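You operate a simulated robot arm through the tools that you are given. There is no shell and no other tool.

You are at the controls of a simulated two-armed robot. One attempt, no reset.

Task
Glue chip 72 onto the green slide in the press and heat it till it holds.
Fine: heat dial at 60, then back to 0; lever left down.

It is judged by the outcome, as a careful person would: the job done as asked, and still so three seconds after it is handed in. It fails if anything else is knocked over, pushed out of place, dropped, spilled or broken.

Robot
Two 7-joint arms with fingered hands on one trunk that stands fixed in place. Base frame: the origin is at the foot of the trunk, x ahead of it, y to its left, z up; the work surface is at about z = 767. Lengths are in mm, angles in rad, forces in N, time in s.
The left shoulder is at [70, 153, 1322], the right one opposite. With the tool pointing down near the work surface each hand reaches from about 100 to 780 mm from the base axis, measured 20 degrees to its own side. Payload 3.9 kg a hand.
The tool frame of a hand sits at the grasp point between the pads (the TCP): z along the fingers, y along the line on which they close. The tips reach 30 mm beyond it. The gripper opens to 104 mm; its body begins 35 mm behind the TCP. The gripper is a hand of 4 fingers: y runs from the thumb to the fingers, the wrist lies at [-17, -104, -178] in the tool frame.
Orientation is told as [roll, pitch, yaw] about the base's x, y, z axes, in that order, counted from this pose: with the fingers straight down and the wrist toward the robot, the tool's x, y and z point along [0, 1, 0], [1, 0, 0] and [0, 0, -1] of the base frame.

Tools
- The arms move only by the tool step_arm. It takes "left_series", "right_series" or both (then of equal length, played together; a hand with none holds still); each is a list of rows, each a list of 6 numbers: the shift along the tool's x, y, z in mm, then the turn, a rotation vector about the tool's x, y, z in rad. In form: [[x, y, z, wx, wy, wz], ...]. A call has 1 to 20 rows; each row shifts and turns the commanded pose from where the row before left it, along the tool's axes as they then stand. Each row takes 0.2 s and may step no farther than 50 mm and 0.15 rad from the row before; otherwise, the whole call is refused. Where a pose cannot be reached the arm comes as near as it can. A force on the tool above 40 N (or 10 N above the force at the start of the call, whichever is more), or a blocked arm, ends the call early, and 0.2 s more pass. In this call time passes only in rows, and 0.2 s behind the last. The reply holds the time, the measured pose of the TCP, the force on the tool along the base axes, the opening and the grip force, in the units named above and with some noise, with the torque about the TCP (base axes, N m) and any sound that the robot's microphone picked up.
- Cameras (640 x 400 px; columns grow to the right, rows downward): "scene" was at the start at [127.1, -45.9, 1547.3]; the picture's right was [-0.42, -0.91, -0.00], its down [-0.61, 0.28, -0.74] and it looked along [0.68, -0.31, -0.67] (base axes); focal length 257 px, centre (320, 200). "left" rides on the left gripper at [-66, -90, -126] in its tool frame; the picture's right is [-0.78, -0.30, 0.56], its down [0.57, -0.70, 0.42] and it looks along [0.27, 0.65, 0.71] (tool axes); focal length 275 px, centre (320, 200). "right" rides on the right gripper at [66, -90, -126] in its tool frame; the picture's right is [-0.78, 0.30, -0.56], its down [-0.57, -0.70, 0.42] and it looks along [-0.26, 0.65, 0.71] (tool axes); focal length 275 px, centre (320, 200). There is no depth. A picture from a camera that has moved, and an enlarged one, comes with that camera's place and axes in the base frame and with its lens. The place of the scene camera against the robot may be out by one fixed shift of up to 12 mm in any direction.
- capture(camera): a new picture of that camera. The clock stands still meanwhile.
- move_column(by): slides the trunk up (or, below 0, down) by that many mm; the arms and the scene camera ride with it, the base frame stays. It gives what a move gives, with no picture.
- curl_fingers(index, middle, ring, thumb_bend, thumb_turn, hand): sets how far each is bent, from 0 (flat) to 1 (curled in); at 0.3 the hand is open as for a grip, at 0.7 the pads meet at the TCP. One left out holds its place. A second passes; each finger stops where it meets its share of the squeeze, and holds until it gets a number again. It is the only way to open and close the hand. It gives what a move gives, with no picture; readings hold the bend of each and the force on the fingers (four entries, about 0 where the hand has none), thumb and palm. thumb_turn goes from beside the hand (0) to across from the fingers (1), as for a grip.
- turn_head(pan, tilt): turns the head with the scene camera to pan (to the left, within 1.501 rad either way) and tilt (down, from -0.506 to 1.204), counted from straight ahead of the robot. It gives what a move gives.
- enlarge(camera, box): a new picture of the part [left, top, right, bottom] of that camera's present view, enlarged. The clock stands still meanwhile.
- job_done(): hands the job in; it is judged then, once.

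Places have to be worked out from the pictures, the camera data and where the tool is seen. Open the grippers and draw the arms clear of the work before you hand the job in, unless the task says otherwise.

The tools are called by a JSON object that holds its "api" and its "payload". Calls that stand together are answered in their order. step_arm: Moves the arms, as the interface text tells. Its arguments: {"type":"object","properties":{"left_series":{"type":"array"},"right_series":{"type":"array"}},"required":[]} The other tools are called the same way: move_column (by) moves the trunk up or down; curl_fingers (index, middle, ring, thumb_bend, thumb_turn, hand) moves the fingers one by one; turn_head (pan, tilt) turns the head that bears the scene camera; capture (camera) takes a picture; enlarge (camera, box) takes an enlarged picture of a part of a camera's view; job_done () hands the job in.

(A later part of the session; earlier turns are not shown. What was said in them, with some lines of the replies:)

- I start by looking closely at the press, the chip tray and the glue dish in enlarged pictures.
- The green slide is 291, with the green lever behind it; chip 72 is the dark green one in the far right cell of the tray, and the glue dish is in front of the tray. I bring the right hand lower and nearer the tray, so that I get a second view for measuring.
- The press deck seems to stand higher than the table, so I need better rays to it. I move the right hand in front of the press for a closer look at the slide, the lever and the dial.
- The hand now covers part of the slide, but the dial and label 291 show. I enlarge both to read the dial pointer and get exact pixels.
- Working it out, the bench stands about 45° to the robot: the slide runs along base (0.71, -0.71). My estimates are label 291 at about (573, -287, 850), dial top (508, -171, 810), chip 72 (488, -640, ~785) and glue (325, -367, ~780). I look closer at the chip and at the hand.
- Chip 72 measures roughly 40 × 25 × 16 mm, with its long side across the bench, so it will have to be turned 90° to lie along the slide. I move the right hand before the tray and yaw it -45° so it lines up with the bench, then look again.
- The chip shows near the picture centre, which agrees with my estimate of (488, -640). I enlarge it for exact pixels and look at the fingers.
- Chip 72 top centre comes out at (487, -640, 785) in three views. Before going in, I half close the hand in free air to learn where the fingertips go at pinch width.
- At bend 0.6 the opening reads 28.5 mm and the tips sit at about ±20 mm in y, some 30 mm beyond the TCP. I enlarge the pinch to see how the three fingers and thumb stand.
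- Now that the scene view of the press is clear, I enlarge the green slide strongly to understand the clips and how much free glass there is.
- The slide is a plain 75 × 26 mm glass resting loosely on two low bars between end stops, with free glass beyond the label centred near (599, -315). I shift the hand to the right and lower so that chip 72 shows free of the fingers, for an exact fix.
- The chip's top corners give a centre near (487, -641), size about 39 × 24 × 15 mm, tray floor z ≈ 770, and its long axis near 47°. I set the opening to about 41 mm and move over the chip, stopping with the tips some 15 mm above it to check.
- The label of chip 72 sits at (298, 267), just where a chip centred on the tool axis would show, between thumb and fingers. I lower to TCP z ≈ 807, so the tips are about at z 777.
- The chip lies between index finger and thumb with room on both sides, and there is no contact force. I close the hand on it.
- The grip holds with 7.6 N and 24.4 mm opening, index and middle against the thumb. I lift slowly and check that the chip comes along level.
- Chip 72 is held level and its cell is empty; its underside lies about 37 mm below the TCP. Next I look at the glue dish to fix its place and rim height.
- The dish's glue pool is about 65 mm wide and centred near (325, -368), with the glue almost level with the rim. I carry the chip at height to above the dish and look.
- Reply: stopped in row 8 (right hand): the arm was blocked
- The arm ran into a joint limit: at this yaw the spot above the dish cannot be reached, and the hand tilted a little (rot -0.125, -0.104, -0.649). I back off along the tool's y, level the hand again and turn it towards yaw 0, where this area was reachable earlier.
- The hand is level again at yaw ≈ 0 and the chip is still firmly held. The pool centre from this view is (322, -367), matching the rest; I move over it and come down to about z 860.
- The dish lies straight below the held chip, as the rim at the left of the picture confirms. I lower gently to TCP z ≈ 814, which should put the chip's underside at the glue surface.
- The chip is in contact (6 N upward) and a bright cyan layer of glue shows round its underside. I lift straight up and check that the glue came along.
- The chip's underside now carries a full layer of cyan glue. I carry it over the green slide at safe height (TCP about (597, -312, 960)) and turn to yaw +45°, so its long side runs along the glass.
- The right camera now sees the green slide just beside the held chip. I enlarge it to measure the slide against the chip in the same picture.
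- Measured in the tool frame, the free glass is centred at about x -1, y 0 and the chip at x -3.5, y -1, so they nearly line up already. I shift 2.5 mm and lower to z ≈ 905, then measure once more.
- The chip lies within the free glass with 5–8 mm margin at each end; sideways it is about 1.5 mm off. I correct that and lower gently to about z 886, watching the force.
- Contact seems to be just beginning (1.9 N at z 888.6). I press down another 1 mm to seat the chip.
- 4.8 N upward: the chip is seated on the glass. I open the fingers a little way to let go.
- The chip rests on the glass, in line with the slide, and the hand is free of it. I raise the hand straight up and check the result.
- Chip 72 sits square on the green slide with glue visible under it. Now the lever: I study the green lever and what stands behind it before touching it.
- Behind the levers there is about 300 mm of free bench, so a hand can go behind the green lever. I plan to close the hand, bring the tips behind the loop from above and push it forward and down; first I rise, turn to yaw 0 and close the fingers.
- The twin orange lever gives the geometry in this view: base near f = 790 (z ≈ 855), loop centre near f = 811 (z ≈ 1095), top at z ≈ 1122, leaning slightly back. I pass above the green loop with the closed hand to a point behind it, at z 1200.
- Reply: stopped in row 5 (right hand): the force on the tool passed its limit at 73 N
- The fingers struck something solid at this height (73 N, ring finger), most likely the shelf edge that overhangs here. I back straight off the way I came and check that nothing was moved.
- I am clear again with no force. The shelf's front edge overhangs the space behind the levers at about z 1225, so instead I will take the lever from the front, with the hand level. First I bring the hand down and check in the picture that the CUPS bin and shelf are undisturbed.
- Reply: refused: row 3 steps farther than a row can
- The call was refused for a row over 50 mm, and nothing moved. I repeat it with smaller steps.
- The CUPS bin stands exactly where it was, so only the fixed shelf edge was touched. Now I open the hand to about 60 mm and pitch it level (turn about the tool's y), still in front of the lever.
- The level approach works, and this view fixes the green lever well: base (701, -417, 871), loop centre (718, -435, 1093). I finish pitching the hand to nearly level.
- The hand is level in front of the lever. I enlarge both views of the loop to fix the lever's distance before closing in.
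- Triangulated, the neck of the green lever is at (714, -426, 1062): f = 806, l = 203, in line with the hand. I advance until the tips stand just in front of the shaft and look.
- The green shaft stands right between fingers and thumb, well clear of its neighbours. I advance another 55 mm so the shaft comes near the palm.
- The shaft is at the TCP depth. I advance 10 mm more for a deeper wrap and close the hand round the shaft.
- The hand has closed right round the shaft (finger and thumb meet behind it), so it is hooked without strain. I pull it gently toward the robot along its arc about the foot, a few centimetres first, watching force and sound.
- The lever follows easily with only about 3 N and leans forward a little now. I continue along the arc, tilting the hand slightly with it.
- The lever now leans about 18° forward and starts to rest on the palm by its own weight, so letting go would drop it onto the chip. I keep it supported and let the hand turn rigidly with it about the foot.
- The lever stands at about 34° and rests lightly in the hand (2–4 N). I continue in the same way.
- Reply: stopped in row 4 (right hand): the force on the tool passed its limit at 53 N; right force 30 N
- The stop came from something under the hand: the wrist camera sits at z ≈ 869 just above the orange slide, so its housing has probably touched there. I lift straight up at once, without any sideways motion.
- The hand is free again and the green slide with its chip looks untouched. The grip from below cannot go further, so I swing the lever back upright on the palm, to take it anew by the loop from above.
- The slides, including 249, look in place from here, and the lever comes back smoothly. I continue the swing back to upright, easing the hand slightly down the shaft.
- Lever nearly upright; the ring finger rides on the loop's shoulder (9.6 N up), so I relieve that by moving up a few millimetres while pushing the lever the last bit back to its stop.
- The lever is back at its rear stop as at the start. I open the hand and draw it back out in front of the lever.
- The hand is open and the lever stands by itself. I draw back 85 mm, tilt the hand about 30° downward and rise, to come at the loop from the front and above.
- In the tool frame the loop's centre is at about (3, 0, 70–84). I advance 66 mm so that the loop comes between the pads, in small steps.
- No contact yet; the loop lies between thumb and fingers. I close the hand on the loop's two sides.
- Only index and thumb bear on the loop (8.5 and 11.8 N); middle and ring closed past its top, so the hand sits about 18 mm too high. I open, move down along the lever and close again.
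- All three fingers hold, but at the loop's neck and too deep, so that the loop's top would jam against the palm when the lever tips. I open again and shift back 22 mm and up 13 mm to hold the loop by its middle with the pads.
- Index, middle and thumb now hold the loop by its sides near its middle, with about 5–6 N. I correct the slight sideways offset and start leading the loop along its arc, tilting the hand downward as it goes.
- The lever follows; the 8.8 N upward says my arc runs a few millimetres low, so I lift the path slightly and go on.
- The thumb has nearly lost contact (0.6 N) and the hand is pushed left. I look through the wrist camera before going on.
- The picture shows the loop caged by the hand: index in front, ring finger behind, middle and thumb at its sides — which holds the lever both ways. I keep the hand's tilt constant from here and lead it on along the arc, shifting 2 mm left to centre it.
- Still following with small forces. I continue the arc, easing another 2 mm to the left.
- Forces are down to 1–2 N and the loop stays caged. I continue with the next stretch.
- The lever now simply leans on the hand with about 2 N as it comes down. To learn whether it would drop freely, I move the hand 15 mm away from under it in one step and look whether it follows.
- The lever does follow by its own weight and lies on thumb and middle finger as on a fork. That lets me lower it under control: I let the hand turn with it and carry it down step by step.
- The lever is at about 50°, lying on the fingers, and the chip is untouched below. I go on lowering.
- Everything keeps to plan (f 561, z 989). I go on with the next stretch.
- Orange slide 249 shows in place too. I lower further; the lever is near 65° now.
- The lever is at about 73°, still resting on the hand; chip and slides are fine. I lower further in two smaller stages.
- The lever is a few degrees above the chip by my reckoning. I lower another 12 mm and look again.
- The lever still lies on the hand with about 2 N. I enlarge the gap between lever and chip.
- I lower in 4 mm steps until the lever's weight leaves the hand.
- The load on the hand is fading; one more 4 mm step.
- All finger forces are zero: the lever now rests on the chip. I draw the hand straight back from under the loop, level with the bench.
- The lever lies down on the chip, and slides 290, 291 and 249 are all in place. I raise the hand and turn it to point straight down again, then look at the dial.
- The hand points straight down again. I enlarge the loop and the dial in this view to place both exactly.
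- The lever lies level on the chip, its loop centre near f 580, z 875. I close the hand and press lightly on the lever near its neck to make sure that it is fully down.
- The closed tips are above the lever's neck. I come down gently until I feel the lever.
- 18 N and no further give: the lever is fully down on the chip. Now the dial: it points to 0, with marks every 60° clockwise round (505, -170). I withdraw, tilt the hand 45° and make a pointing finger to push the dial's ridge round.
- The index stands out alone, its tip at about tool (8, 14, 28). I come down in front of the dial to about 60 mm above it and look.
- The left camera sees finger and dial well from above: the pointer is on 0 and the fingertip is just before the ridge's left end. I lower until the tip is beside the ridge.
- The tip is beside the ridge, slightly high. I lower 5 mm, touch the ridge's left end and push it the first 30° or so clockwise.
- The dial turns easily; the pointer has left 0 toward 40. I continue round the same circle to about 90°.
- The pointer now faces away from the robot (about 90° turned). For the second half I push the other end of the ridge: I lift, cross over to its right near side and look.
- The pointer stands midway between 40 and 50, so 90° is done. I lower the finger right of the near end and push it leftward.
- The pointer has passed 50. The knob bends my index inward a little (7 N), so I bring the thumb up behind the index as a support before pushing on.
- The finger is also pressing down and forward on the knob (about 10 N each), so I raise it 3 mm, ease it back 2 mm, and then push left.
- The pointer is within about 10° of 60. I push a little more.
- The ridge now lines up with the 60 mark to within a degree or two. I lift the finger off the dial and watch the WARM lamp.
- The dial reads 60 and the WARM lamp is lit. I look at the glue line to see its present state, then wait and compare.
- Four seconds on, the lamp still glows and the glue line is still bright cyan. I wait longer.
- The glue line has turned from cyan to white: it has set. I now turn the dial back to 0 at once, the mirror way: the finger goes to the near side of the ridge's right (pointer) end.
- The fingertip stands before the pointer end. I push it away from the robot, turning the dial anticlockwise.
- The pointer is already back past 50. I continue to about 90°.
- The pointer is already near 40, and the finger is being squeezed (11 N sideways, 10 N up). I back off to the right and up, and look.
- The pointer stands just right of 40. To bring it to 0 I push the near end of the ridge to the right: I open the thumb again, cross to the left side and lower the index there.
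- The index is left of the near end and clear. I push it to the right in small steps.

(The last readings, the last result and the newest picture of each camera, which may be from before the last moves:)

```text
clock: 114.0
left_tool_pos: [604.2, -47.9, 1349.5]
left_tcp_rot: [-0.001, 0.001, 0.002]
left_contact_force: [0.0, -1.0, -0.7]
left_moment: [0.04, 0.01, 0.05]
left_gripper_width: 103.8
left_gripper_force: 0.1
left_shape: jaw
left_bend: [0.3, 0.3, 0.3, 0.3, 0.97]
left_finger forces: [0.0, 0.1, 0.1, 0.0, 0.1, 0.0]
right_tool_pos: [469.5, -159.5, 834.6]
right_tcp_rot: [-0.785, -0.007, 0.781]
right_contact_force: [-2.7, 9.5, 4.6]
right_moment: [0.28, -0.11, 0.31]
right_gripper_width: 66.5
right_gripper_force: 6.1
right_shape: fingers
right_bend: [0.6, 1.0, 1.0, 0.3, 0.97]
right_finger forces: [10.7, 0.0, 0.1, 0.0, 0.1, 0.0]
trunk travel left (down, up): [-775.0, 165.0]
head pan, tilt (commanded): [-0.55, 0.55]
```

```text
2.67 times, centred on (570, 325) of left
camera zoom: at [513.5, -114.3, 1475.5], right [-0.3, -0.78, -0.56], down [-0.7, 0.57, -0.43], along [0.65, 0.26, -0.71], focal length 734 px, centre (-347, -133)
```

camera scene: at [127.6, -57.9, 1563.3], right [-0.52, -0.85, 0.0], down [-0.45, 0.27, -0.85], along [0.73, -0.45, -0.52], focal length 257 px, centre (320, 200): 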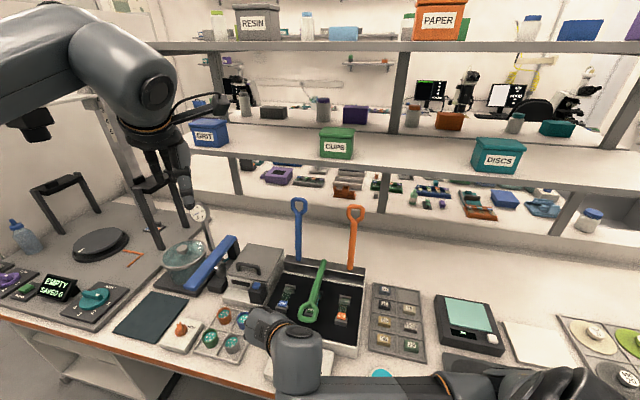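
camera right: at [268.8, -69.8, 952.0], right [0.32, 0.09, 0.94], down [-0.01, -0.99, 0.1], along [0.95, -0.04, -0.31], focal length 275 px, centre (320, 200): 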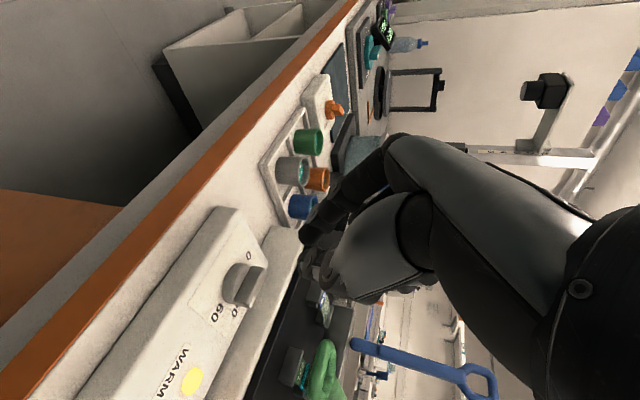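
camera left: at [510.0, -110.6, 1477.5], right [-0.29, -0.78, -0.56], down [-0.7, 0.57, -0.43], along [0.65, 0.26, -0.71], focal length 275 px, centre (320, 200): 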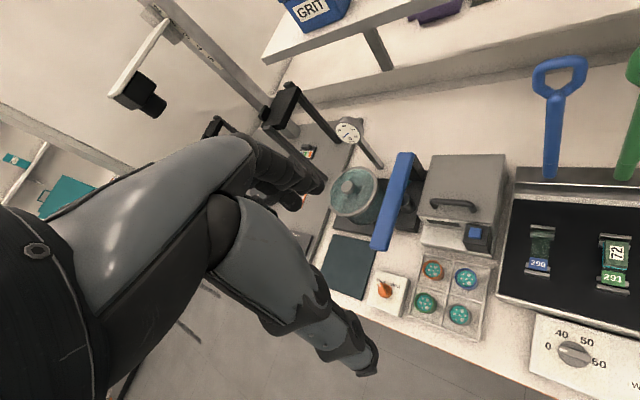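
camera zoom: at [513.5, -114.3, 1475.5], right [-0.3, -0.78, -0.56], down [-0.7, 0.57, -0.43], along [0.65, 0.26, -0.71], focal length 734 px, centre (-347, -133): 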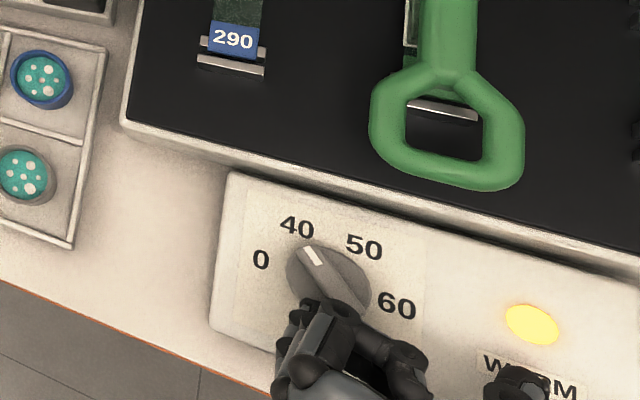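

The index is forced outward (10.7 N) and mostly pressing forward on the knob. I raise it 3 mm, ease back toward the robot 4 mm, then push right again.

{"api": "step_arm", "payload": {"right_series": [[0.7, 0, -5, 0, 0, 0], [0, -5, 0, 0, 0, 0]]}}

{"api": "enlarge", "payload": {"camera": "left", "box": [500, 250, 640, 400]}}

{"api": "enlarge", "payload": {"camera": "right", "box": [180, 160, 400, 360]}}

```text
clock: 114.6
left_tool_pos: [605.4, -50.2, 1348.8]
left_tcp_rot: [-0.001, -0.001, 0.0]
left_contact_force: [-0.1, 0.9, -0.2]
left_moment: [-0.03, 0.03, -0.01]
left_gripper_width: 103.6
left_gripper_force: 0.0
left_shape: jaw
left_bend: [0.3, 0.3, 0.3, 0.3, 0.97]
left_finger forces: [0.0, 0.0, 0.1, 0.1, 0.1, 0.0]
right_tool_pos: [461.5, -166.4, 834.6]
right_tcp_rot: [-0.783, -0.004, 0.777]
right_contact_force: [-0.4, 0.6, 0.2]
right_moment: [-0.01, -0.01, 0.0]
right_gripper_width: 59.6
right_gripper_force: 0.0
right_shape: fingers
right_bend: [0.65, 1.0, 1.0, 0.3, 0.97]
right_finger forces: [0.1, 0.0, 0.0, 0.0, 0.1, 0.0]
trunk travel left (down, up): [-775.0, 165.0]
head pan, tilt (commanded): [-0.55, 0.55]
```

```text
2.67 times, centred on (570, 325) of left
camera zoom: at [514.7, -117.0, 1474.8], right [-0.3, -0.78, -0.56], down [-0.7, 0.57, -0.42], along [0.65, 0.27, -0.71], focal length 734 px, centre (-347, -133)
```

zoom: 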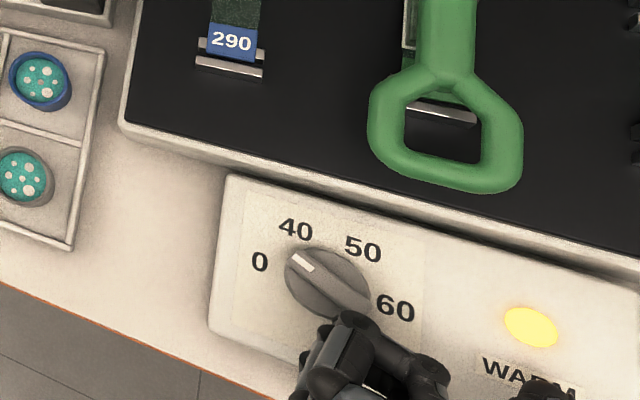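

```text
2.00 times, centred on (290, 260) of right
camera zoom: at [303.8, -131.6, 877.1], right [0.32, 0.09, 0.94], down [-0.01, -0.99, 0.1], along [0.95, -0.04, -0.32], focal length 551 px, centre (380, 80)
```

zoom: 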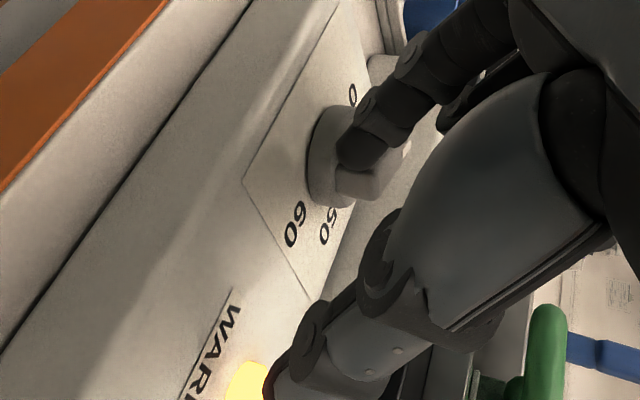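

The pointer is now between 0 and 40. The remaining push is forward: I move the finger straight away from the robot against the ridge's right end.

{"api": "step_arm", "payload": {"right_series": [[-3.2, 0, 3.2, 0, 0, 0], [-2.5, 0, 2.5, 0, 0, 0]]}}

{"api": "enlarge", "payload": {"camera": "left", "box": [540, 310, 600, 370]}}

```text
clock: 115.2
left_tool_pos: [604.1, -50.2, 1347.8]
left_tcp_rot: [0.002, -0.002, 0.0]
left_contact_force: [0.7, 0.6, 0.3]
left_moment: [0.01, 0.02, -0.02]
left_gripper_width: 103.5
left_gripper_force: 0.1
left_shape: jaw
left_bend: [0.3, 0.3, 0.3, 0.3, 0.97]
left_finger forces: [0.0, 0.1, 0.0, 0.1, 0.0, 0.0]
right_tool_pos: [467.8, -170.4, 833.4]
right_tcp_rot: [-0.783, -0.004, 0.778]
right_contact_force: [-1.4, 1.8, -0.4]
right_moment: [0.03, 0.05, 0.06]
right_gripper_width: 58.7
right_gripper_force: 1.5
right_shape: fingers
right_bend: [0.66, 1.0, 1.0, 0.3, 0.97]
right_finger forces: [2.5, 0.0, 0.0, 0.0, 0.0, 0.1]
trunk travel left (down, up): [-775.0, 165.0]
head pan, tilt (commanded): [-0.55, 0.55]
```

```text
6.67 times, centred on (570, 340) of left
camera zoom: at [514.2, -116.3, 1475.0], right [-0.3, -0.78, -0.56], down [-0.7, 0.57, -0.42], along [0.65, 0.27, -0.71], focal length 1835 px, centre (-1347, -733)
```

zoom: 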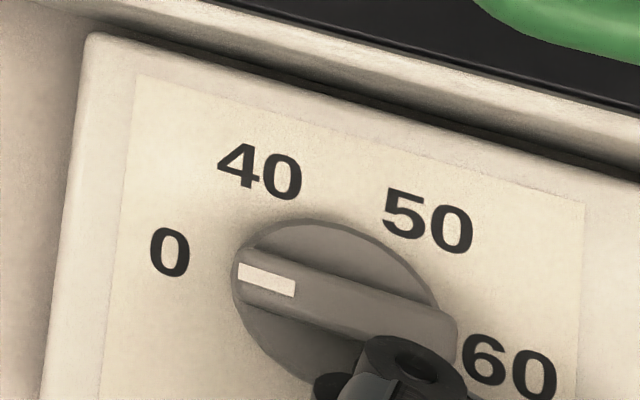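

The white mark is back at 0, within a couple of degrees of where it began. I nudge it 1.5 mm more to seat it.

{"api": "step_arm", "payload": {"right_series": [[-1.1, 0, 1.1, 0, 0, 0]]}}

{"api": "enlarge", "payload": {"camera": "left", "box": [540, 310, 600, 370]}}

```text
clock: 115.6
left_tool_pos: [603.3, -48.4, 1350.4]
left_tcp_rot: [0.001, 0.002, 0.003]
left_contact_force: [0.4, 0.4, -0.1]
left_moment: [-0.03, -0.02, 0.01]
left_gripper_width: 103.7
left_gripper_force: 0.0
left_shape: jaw
left_bend: [0.3, 0.3, 0.3, 0.3, 0.97]
left_finger forces: [0.0, 0.1, 0.0, 0.1, 0.0, 0.1]
right_tool_pos: [469.3, -169.1, 834.8]
right_tcp_rot: [-0.785, -0.004, 0.778]
right_contact_force: [-8.0, 6.3, -1.5]
right_moment: [0.22, 0.2, 0.14]
right_gripper_width: 58.1
right_gripper_force: 4.0
right_shape: fingers
right_bend: [0.66, 1.0, 1.0, 0.3, 0.97]
right_finger forces: [9.4, 0.1, 0.0, 0.1, 0.0, 0.0]
trunk travel left (down, up): [-775.0, 165.0]
head pan, tilt (commanded): [-0.55, 0.55]
```

```text
6.67 times, centred on (570, 340) of left
camera zoom: at [513.3, -115.0, 1475.4], right [-0.3, -0.78, -0.56], down [-0.7, 0.57, -0.42], along [0.65, 0.27, -0.71], focal length 1835 px, centre (-1347, -733)
```

zoom: 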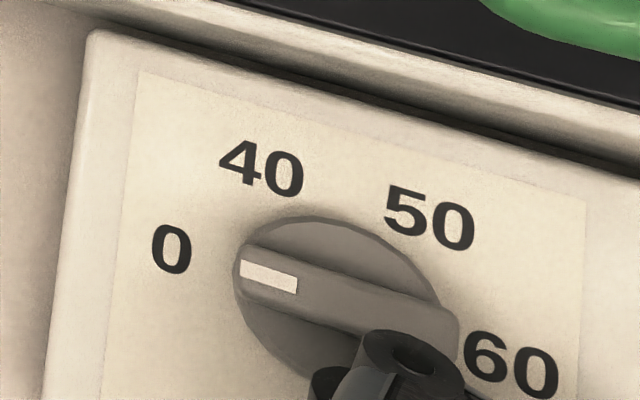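

The force rose to 10 N without any movement: the dial is at its 0 stop. I back the finger away and raise the hand.

{"api": "step_arm", "payload": {"right_series": [[4, 0, -4, 0, 0, 0], [-7, 0, -20, 0, 0, 0], [-10, 0, -40, 0, 0, 0], [-20, 0, -30, 0, 0, 0], [-20, 0, -30, 0, 0, 0]]}}

{"api": "enlarge", "payload": {"camera": "left", "box": [500, 210, 640, 400]}}

{"api": "capture", "payload": {"camera": "scene"}}

```text
clock: 116.8
left_tool_pos: [604.2, -50.5, 1348.2]
left_tcp_rot: [0.0, 0.0, 0.0]
left_contact_force: [0.3, 0.3, -1.2]
left_moment: [-0.02, 0.01, 0.0]
left_gripper_width: 103.8
left_gripper_force: 0.0
left_shape: jaw
left_bend: [0.3, 0.3, 0.3, 0.3, 0.97]
left_finger forces: [0.0, 0.0, 0.0, 0.0, 0.0, 0.0]
right_tool_pos: [435.2, -134.2, 960.5]
right_tcp_rot: [-0.785, -0.003, 0.776]
right_contact_force: [-0.2, -0.1, -0.2]
right_moment: [0.01, -0.02, -0.03]
right_gripper_width: 59.5
right_gripper_force: 0.1
right_shape: fingers
right_bend: [0.65, 1.0, 1.0, 0.3, 0.97]
right_finger forces: [0.1, 0.1, 0.0, 0.1, 0.0, 0.0]
trunk travel left (down, up): [-775.0, 165.0]
head pan, tilt (commanded): [-0.55, 0.55]
```

```text
2.11 times, centred on (570, 305) of left
camera zoom: at [514.6, -116.4, 1474.8], right [-0.3, -0.78, -0.56], down [-0.7, 0.57, -0.42], along [0.65, 0.27, -0.71], focal length 580 px, centre (-206, -21)
```

zoom: 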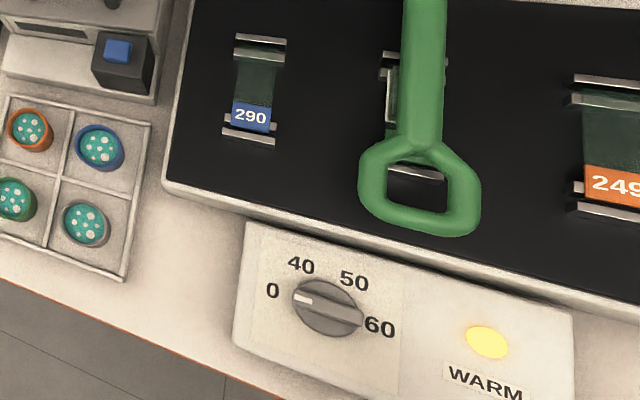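

```text
taken
camera scene: at [127.4, -57.5, 1563.3], right [-0.52, -0.85, 0.0], down [-0.45, 0.27, -0.85], along [0.73, -0.45, -0.52], focal length 257 px, centre (320, 200)
```

scene: 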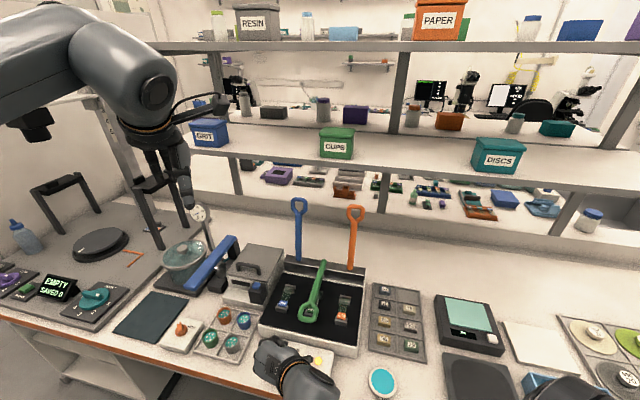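

The dial mark is exactly where it stood at the start (0), the lever is down, and the glue stays white. The lamp still glows from the warm plate; I now draw the right arm clear to the side and open the hand.

{"api": "step_arm", "payload": {"right_series": [[-25.8, -30.4, 4.6, 0, 0, 0], [-25.8, -30.4, 4.6, 0, 0, 0], [-25.8, -30.4, 4.6, 0, 0, 0], [-25.8, -30.4, 4.6, 0, 0, 0], [-25.8, -30.4, 4.6, 0, 0, 0], [-25.8, -30.4, 4.6, 0, 0, 0], [0, 0, 0, 0, 0.131, 0], [0, 0, 0, 0, 0.131, 0], [0, 0, 0, 0, 0.131, 0], [0, 0, 0, 0, 0.131, 0], [0, 0, 0, 0, 0.131, 0], [0, 0, 0, 0, 0.131, 0]]}}

{"api": "curl_fingers", "payload": {"hand": "right", "index": 0.3, "middle": 0.3, "ring": 0.3, "thumb_bend": 0.3}}

{"api": "capture", "payload": {"camera": "scene"}}

{"api": "capture", "payload": {"camera": "right"}}

```text
clock: 119.4
left_tool_pos: [603.4, -50.4, 1347.8]
left_tcp_rot: [0.0, 0.002, 0.0]
left_contact_force: [0.9, -0.3, -0.8]
left_moment: [0.0, -0.02, 0.0]
left_gripper_width: 103.9
left_gripper_force: 0.1
left_shape: jaw
left_bend: [0.3, 0.3, 0.3, 0.3, 0.97]
left_finger forces: [0.0, 0.1, 0.1, 0.1, 0.0, 0.0]
right_tool_pos: [394.6, -357.2, 1048.8]
right_tcp_rot: [0.003, -0.006, 0.778]
right_contact_force: [0.1, -0.6, 0.2]
right_moment: [-0.01, 0.04, 0.02]
right_gripper_width: 59.4
right_gripper_force: 0.0
right_shape: fingers
right_bend: [0.65, 1.0, 1.0, 0.3, 0.97]
right_finger forces: [0.1, 0.0, 0.0, 0.0, 0.0, 0.0]
trunk travel left (down, up): [-775.0, 165.0]
head pan, tilt (commanded): [-0.55, 0.55]
```

```text
clock: 120.4
left_tool_pos: [603.1, -49.4, 1349.1]
left_tcp_rot: [-0.001, -0.001, 0.0]
left_contact_force: [0.0, -0.1, 0.4]
left_moment: [0.01, 0.01, 0.02]
left_gripper_width: 103.8
left_gripper_force: 0.0
left_shape: jaw
left_bend: [0.3, 0.3, 0.3, 0.3, 0.97]
left_finger forces: [0.0, 0.1, 0.0, 0.0, 0.1, 0.0]
right_tool_pos: [395.8, -356.9, 1048.8]
right_tcp_rot: [0.003, -0.006, 0.777]
right_contact_force: [-0.3, -0.3, -0.6]
right_moment: [0.01, 0.01, 0.0]
right_gripper_width: 104.3
right_gripper_force: 0.1
right_shape: fingers
right_bend: [0.3, 0.3, 0.3, 0.3, 0.97]
right_finger forces: [0.0, 0.0, 0.0, 0.0, 0.1, 0.0]
trunk travel left (down, up): [-775.0, 165.0]
head pan, tilt (commanded): [-0.55, 0.55]
```

```text
taken
camera scene: at [127.5, -57.8, 1563.3], right [-0.52, -0.85, 0.0], down [-0.45, 0.27, -0.85], along [0.73, -0.45, -0.52], focal length 257 px, centre (320, 200)
```

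scene: 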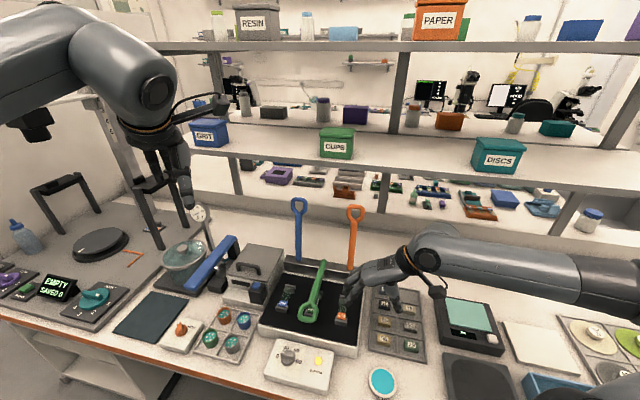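

```text
taken
camera right: at [284.7, -372.4, 1174.8], right [0.75, -0.35, 0.56], down [-0.1, -0.9, -0.43], along [0.65, 0.27, -0.71], focal length 275 px, centre (320, 200)
```

right: 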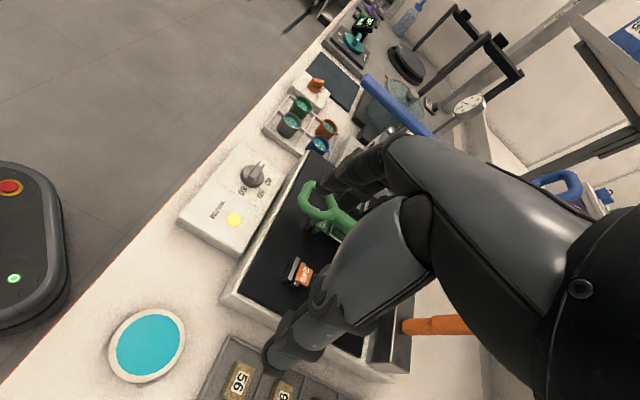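

The hand is open. I turn it back to yaw 0 and raise it to about its starting place, away from the work.

{"api": "step_arm", "payload": {"right_series": [[0, 0, -30, 0, 0, 0], [0, 0, 0, 0, 0, 0.13], [0, 0, 0, 0, 0, 0.13], [0, 0, 0, 0, 0, 0.13], [0, 0, 0, 0, 0, 0.13], [0, 0, 0, 0, 0, 0.13], [0, 0, 0, 0, 0, 0.127], [-23.4, -1.7, -31, 0, 0, 0], [-23.4, -1.7, -31, 0, 0, 0], [-23.4, -1.7, -31, 0, 0, 0], [-23.4, -1.7, -31, 0, 0, 0], [-23.4, -1.7, -31, 0, 0, 0], [-23.4, -1.7, -31, 0, 0, 0]]}}

{"api": "turn_head", "payload": {"pan": -0.429, "tilt": 0.733}}

{"api": "capture", "payload": {"camera": "scene"}}

{"api": "enlarge", "payload": {"camera": "scene", "box": [270, 200, 400, 330]}}

{"api": "enlarge", "payload": {"camera": "left", "box": [500, 210, 640, 400]}}

```text
clock: 123.2
left_tool_pos: [605.6, -49.6, 1348.8]
left_tcp_rot: [0.001, 0.003, 0.0]
left_contact_force: [-0.4, -0.6, -0.3]
left_moment: [-0.03, 0.03, 0.01]
left_gripper_width: 103.4
left_gripper_force: 0.1
left_shape: jaw
left_bend: [0.3, 0.3, 0.3, 0.3, 0.97]
left_finger forces: [0.1, 0.1, 0.0, 0.0, 0.0, 0.1]
right_tool_pos: [388.1, -499.2, 1262.6]
right_tcp_rot: [0.004, -0.001, 0.001]
right_contact_force: [0.4, 0.1, 0.5]
right_moment: [-0.01, 0.02, -0.01]
right_gripper_width: 104.2
right_gripper_force: 0.1
right_shape: fingers
right_bend: [0.3, 0.3, 0.3, 0.3, 0.97]
right_finger forces: [0.1, 0.1, 0.1, 0.0, 0.0, 0.0]
right hand out of reach, approached as far as the arm can: row 8
trunk travel left (down, up): [-775.0, 165.0]
head pan, tilt (commanded): [-0.55, 0.55]
```

```text
clock: 123.9
left_tool_pos: [603.9, -50.3, 1348.2]
left_tcp_rot: [0.0, 0.001, -0.001]
left_contact_force: [0.9, -0.3, -1.1]
left_moment: [-0.01, 0.01, 0.03]
left_gripper_width: 104.0
left_gripper_force: 0.1
left_shape: jaw
left_bend: [0.3, 0.3, 0.3, 0.3, 0.97]
left_finger forces: [0.0, 0.1, 0.1, 0.1, 0.0, 0.0]
right_tool_pos: [387.1, -498.4, 1262.3]
right_tcp_rot: [0.003, -0.003, 0.001]
right_contact_force: [0.1, -1.1, 0.7]
right_moment: [0.01, 0.0, 0.0]
right_gripper_width: 104.2
right_gripper_force: 0.0
right_shape: fingers
right_bend: [0.3, 0.3, 0.3, 0.3, 0.97]
right_finger forces: [0.1, 0.0, 0.0, 0.1, 0.0, 0.1]
trunk travel left (down, up): [-775.0, 165.0]
head pan, tilt (commanded): [-0.429, 0.733]
```

```text
taken
camera scene: at [127.2, -45.9, 1547.4], right [-0.42, -0.91, 0.0], down [-0.61, 0.28, -0.74], along [0.68, -0.31, -0.67], focal length 257 px, centre (320, 200)
```

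scene: 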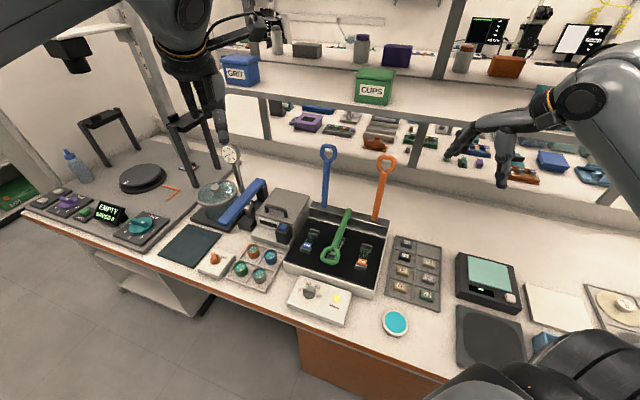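

```text
3.08 times, centred on (335, 265) of scene
camera zoom: at [127.2, -45.9, 1547.4], right [-0.42, -0.91, 0.0], down [-0.61, 0.28, -0.74], along [0.68, -0.31, -0.67], focal length 791 px, centre (274, 0)
```

zoom: 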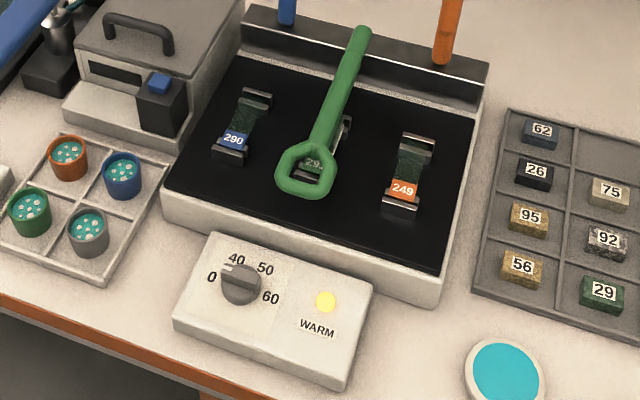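

```text
2.11 times, centred on (570, 305) of left
camera zoom: at [515.0, -116.9, 1474.7], right [-0.3, -0.78, -0.56], down [-0.7, 0.57, -0.42], along [0.65, 0.27, -0.71], focal length 580 px, centre (-206, -21)
```

zoom: 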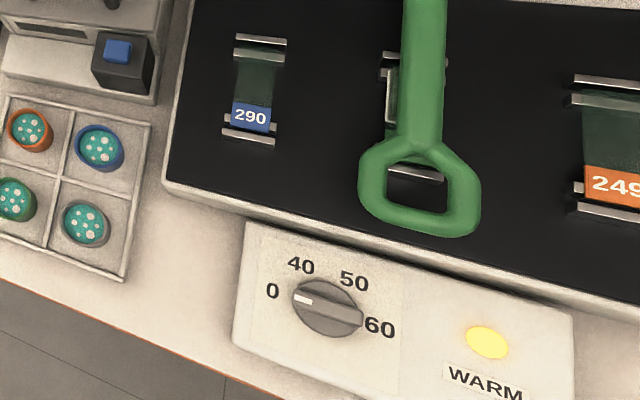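

Everything stands as it should: chip 72 under the lowered green lever, glue white, dial at 0, slides 290 and 249 and all else in place, arms clear. I wait a few seconds to check that nothing changes while the plate cools.

{"api": "step_arm", "payload": {"right_series": [[0, 0, 0, 0, 0, 0], [0, 0, 0, 0, 0, 0], [0, 0, 0, 0, 0, 0], [0, 0, 0, 0, 0, 0], [0, 0, 0, 0, 0, 0], [0, 0, 0, 0, 0, 0], [0, 0, 0, 0, 0, 0], [0, 0, 0, 0, 0, 0], [0, 0, 0, 0, 0, 0], [0, 0, 0, 0, 0, 0], [0, 0, 0, 0, 0, 0], [0, 0, 0, 0, 0, 0], [0, 0, 0, 0, 0, 0], [0, 0, 0, 0, 0, 0], [0, 0, 0, 0, 0, 0], [0, 0, 0, 0, 0, 0], [0, 0, 0, 0, 0, 0], [0, 0, 0, 0, 0, 0], [0, 0, 0, 0, 0, 0], [0, 0, 0, 0, 0, 0]]}}

{"api": "step_arm", "payload": {"right_series": [[0, 0, 0, 0, 0, 0], [0, 0, 0, 0, 0, 0], [0, 0, 0, 0, 0, 0], [0, 0, 0, 0, 0, 0], [0, 0, 0, 0, 0, 0], [0, 0, 0, 0, 0, 0], [0, 0, 0, 0, 0, 0], [0, 0, 0, 0, 0, 0], [0, 0, 0, 0, 0, 0], [0, 0, 0, 0, 0, 0], [0, 0, 0, 0, 0, 0], [0, 0, 0, 0, 0, 0], [0, 0, 0, 0, 0, 0], [0, 0, 0, 0, 0, 0], [0, 0, 0, 0, 0, 0], [0, 0, 0, 0, 0, 0], [0, 0, 0, 0, 0, 0], [0, 0, 0, 0, 0, 0], [0, 0, 0, 0, 0, 0], [0, 0, 0, 0, 0, 0]]}}

{"api": "enlarge", "payload": {"camera": "left", "box": [500, 210, 640, 400]}}

{"api": "enlarge", "payload": {"camera": "left", "box": [580, 215, 640, 290]}}

{"api": "enlarge", "payload": {"camera": "right", "box": [0, 50, 320, 350]}}

```text
clock: 128.1
left_tool_pos: [603.9, -50.8, 1348.5]
left_tcp_rot: [0.0, 0.0, 0.0]
left_contact_force: [0.2, 0.9, -0.1]
left_moment: [0.04, -0.01, 0.04]
left_gripper_width: 103.8
left_gripper_force: 0.0
left_shape: jaw
left_bend: [0.3, 0.3, 0.3, 0.3, 0.97]
left_finger forces: [0.0, 0.1, 0.0, 0.1, 0.0, 0.0]
right_tool_pos: [388.4, -499.4, 1262.4]
right_tcp_rot: [0.007, -0.002, 0.0]
right_contact_force: [0.0, -0.9, 0.6]
right_moment: [0.0, 0.02, 0.03]
right_gripper_width: 104.4
right_gripper_force: 0.1
right_shape: fingers
right_bend: [0.3, 0.3, 0.3, 0.3, 0.97]
right_finger forces: [0.1, 0.0, 0.0, 0.0, 0.1, 0.0]
trunk travel left (down, up): [-775.0, 165.0]
head pan, tilt (commanded): [-0.429, 0.733]
```

```text
clock: 132.3
left_tool_pos: [605.7, -49.4, 1350.4]
left_tcp_rot: [0.0, 0.0, 0.001]
left_contact_force: [0.2, -0.1, 0.3]
left_moment: [-0.02, 0.0, 0.03]
left_gripper_width: 103.6
left_gripper_force: 0.2
left_shape: jaw
left_bend: [0.3, 0.3, 0.3, 0.3, 0.97]
left_finger forces: [0.0, 0.1, 0.0, 0.0, 0.0, 0.0]
right_tool_pos: [387.0, -499.4, 1262.1]
right_tcp_rot: [0.006, -0.002, 0.0]
right_contact_force: [-0.3, -0.2, -0.9]
right_moment: [0.0, -0.01, 0.0]
right_gripper_width: 104.6
right_gripper_force: 0.1
right_shape: fingers
right_bend: [0.3, 0.3, 0.3, 0.3, 0.97]
right_finger forces: [0.1, 0.1, 0.0, 0.0, 0.0, 0.0]
trunk travel left (down, up): [-775.0, 165.0]
head pan, tilt (commanded): [-0.429, 0.733]
```

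```text
2.11 times, centred on (570, 305) of left
camera zoom: at [514.8, -116.8, 1474.8], right [-0.3, -0.78, -0.56], down [-0.7, 0.57, -0.42], along [0.65, 0.27, -0.71], focal length 580 px, centre (-206, -21)
```

zoom: 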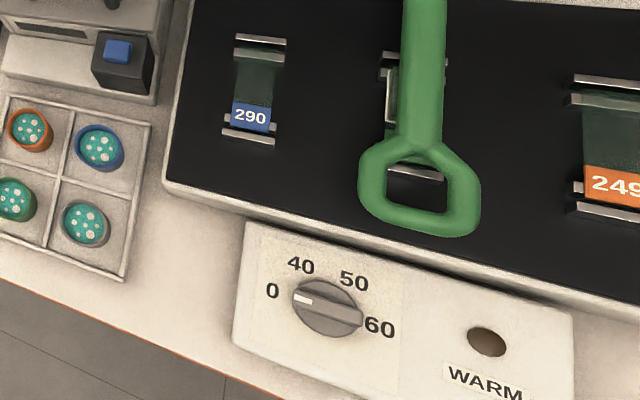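

```text
5.33 times, centred on (610, 252) of left
camera zoom: at [514.8, -116.8, 1474.8], right [-0.3, -0.78, -0.56], down [-0.7, 0.57, -0.42], along [0.65, 0.27, -0.71], focal length 1468 px, centre (-1227, -80)
```

zoom: 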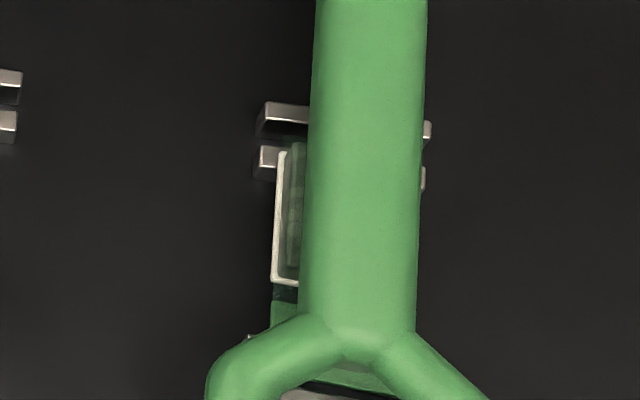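

```text
1.33 times, centred on (160, 200) of right
camera zoom: at [297.5, -433.1, 1388.7], right [0.3, -0.78, 0.55], down [-0.7, -0.57, -0.43], along [0.65, -0.26, -0.71], focal length 367 px, centre (533, 200)
```

zoom: 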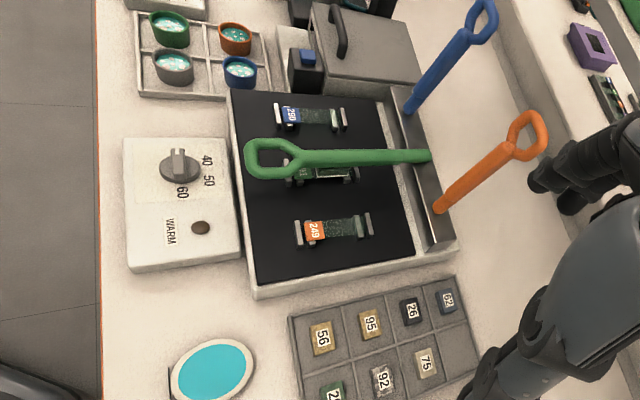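

The WARM lamp has gone out, the glue line is white and set, the dial is at 0 and the green lever is down. Both hands are open and clear of the work, and everything else is in place, so I hand the job in.

{"api": "job_done", "payload": {}}

```text
The job is handed in.
```

Chip 72 is glued onto the green slide (291) in the press, and the glue has set. After about 13 s with the dial at 60, the glue line turned from cyan to white. I then turned the dial back to 0, the WARM lamp went out, and the green lever is still down on the chip.

Two things went wrong along the way:

- **Shelf edge:** on the first try to get behind the lever, the hand hit something hard, most likely the front edge of the shelf above, and stopped at 73 N. The CUPS bin standing there had not moved.
- **Under the hand:** while I was lowering the lever, the right hand or its wrist camera touched something beneath it and stopped at 53 N. I never saw what it touched; it was right above the orange slide (249). That slide looked in place in every later picture.

In the last pictures slides 290 and 249, the other chips and the glue dish are in place. Both hands are open and the arms are clear of the work.
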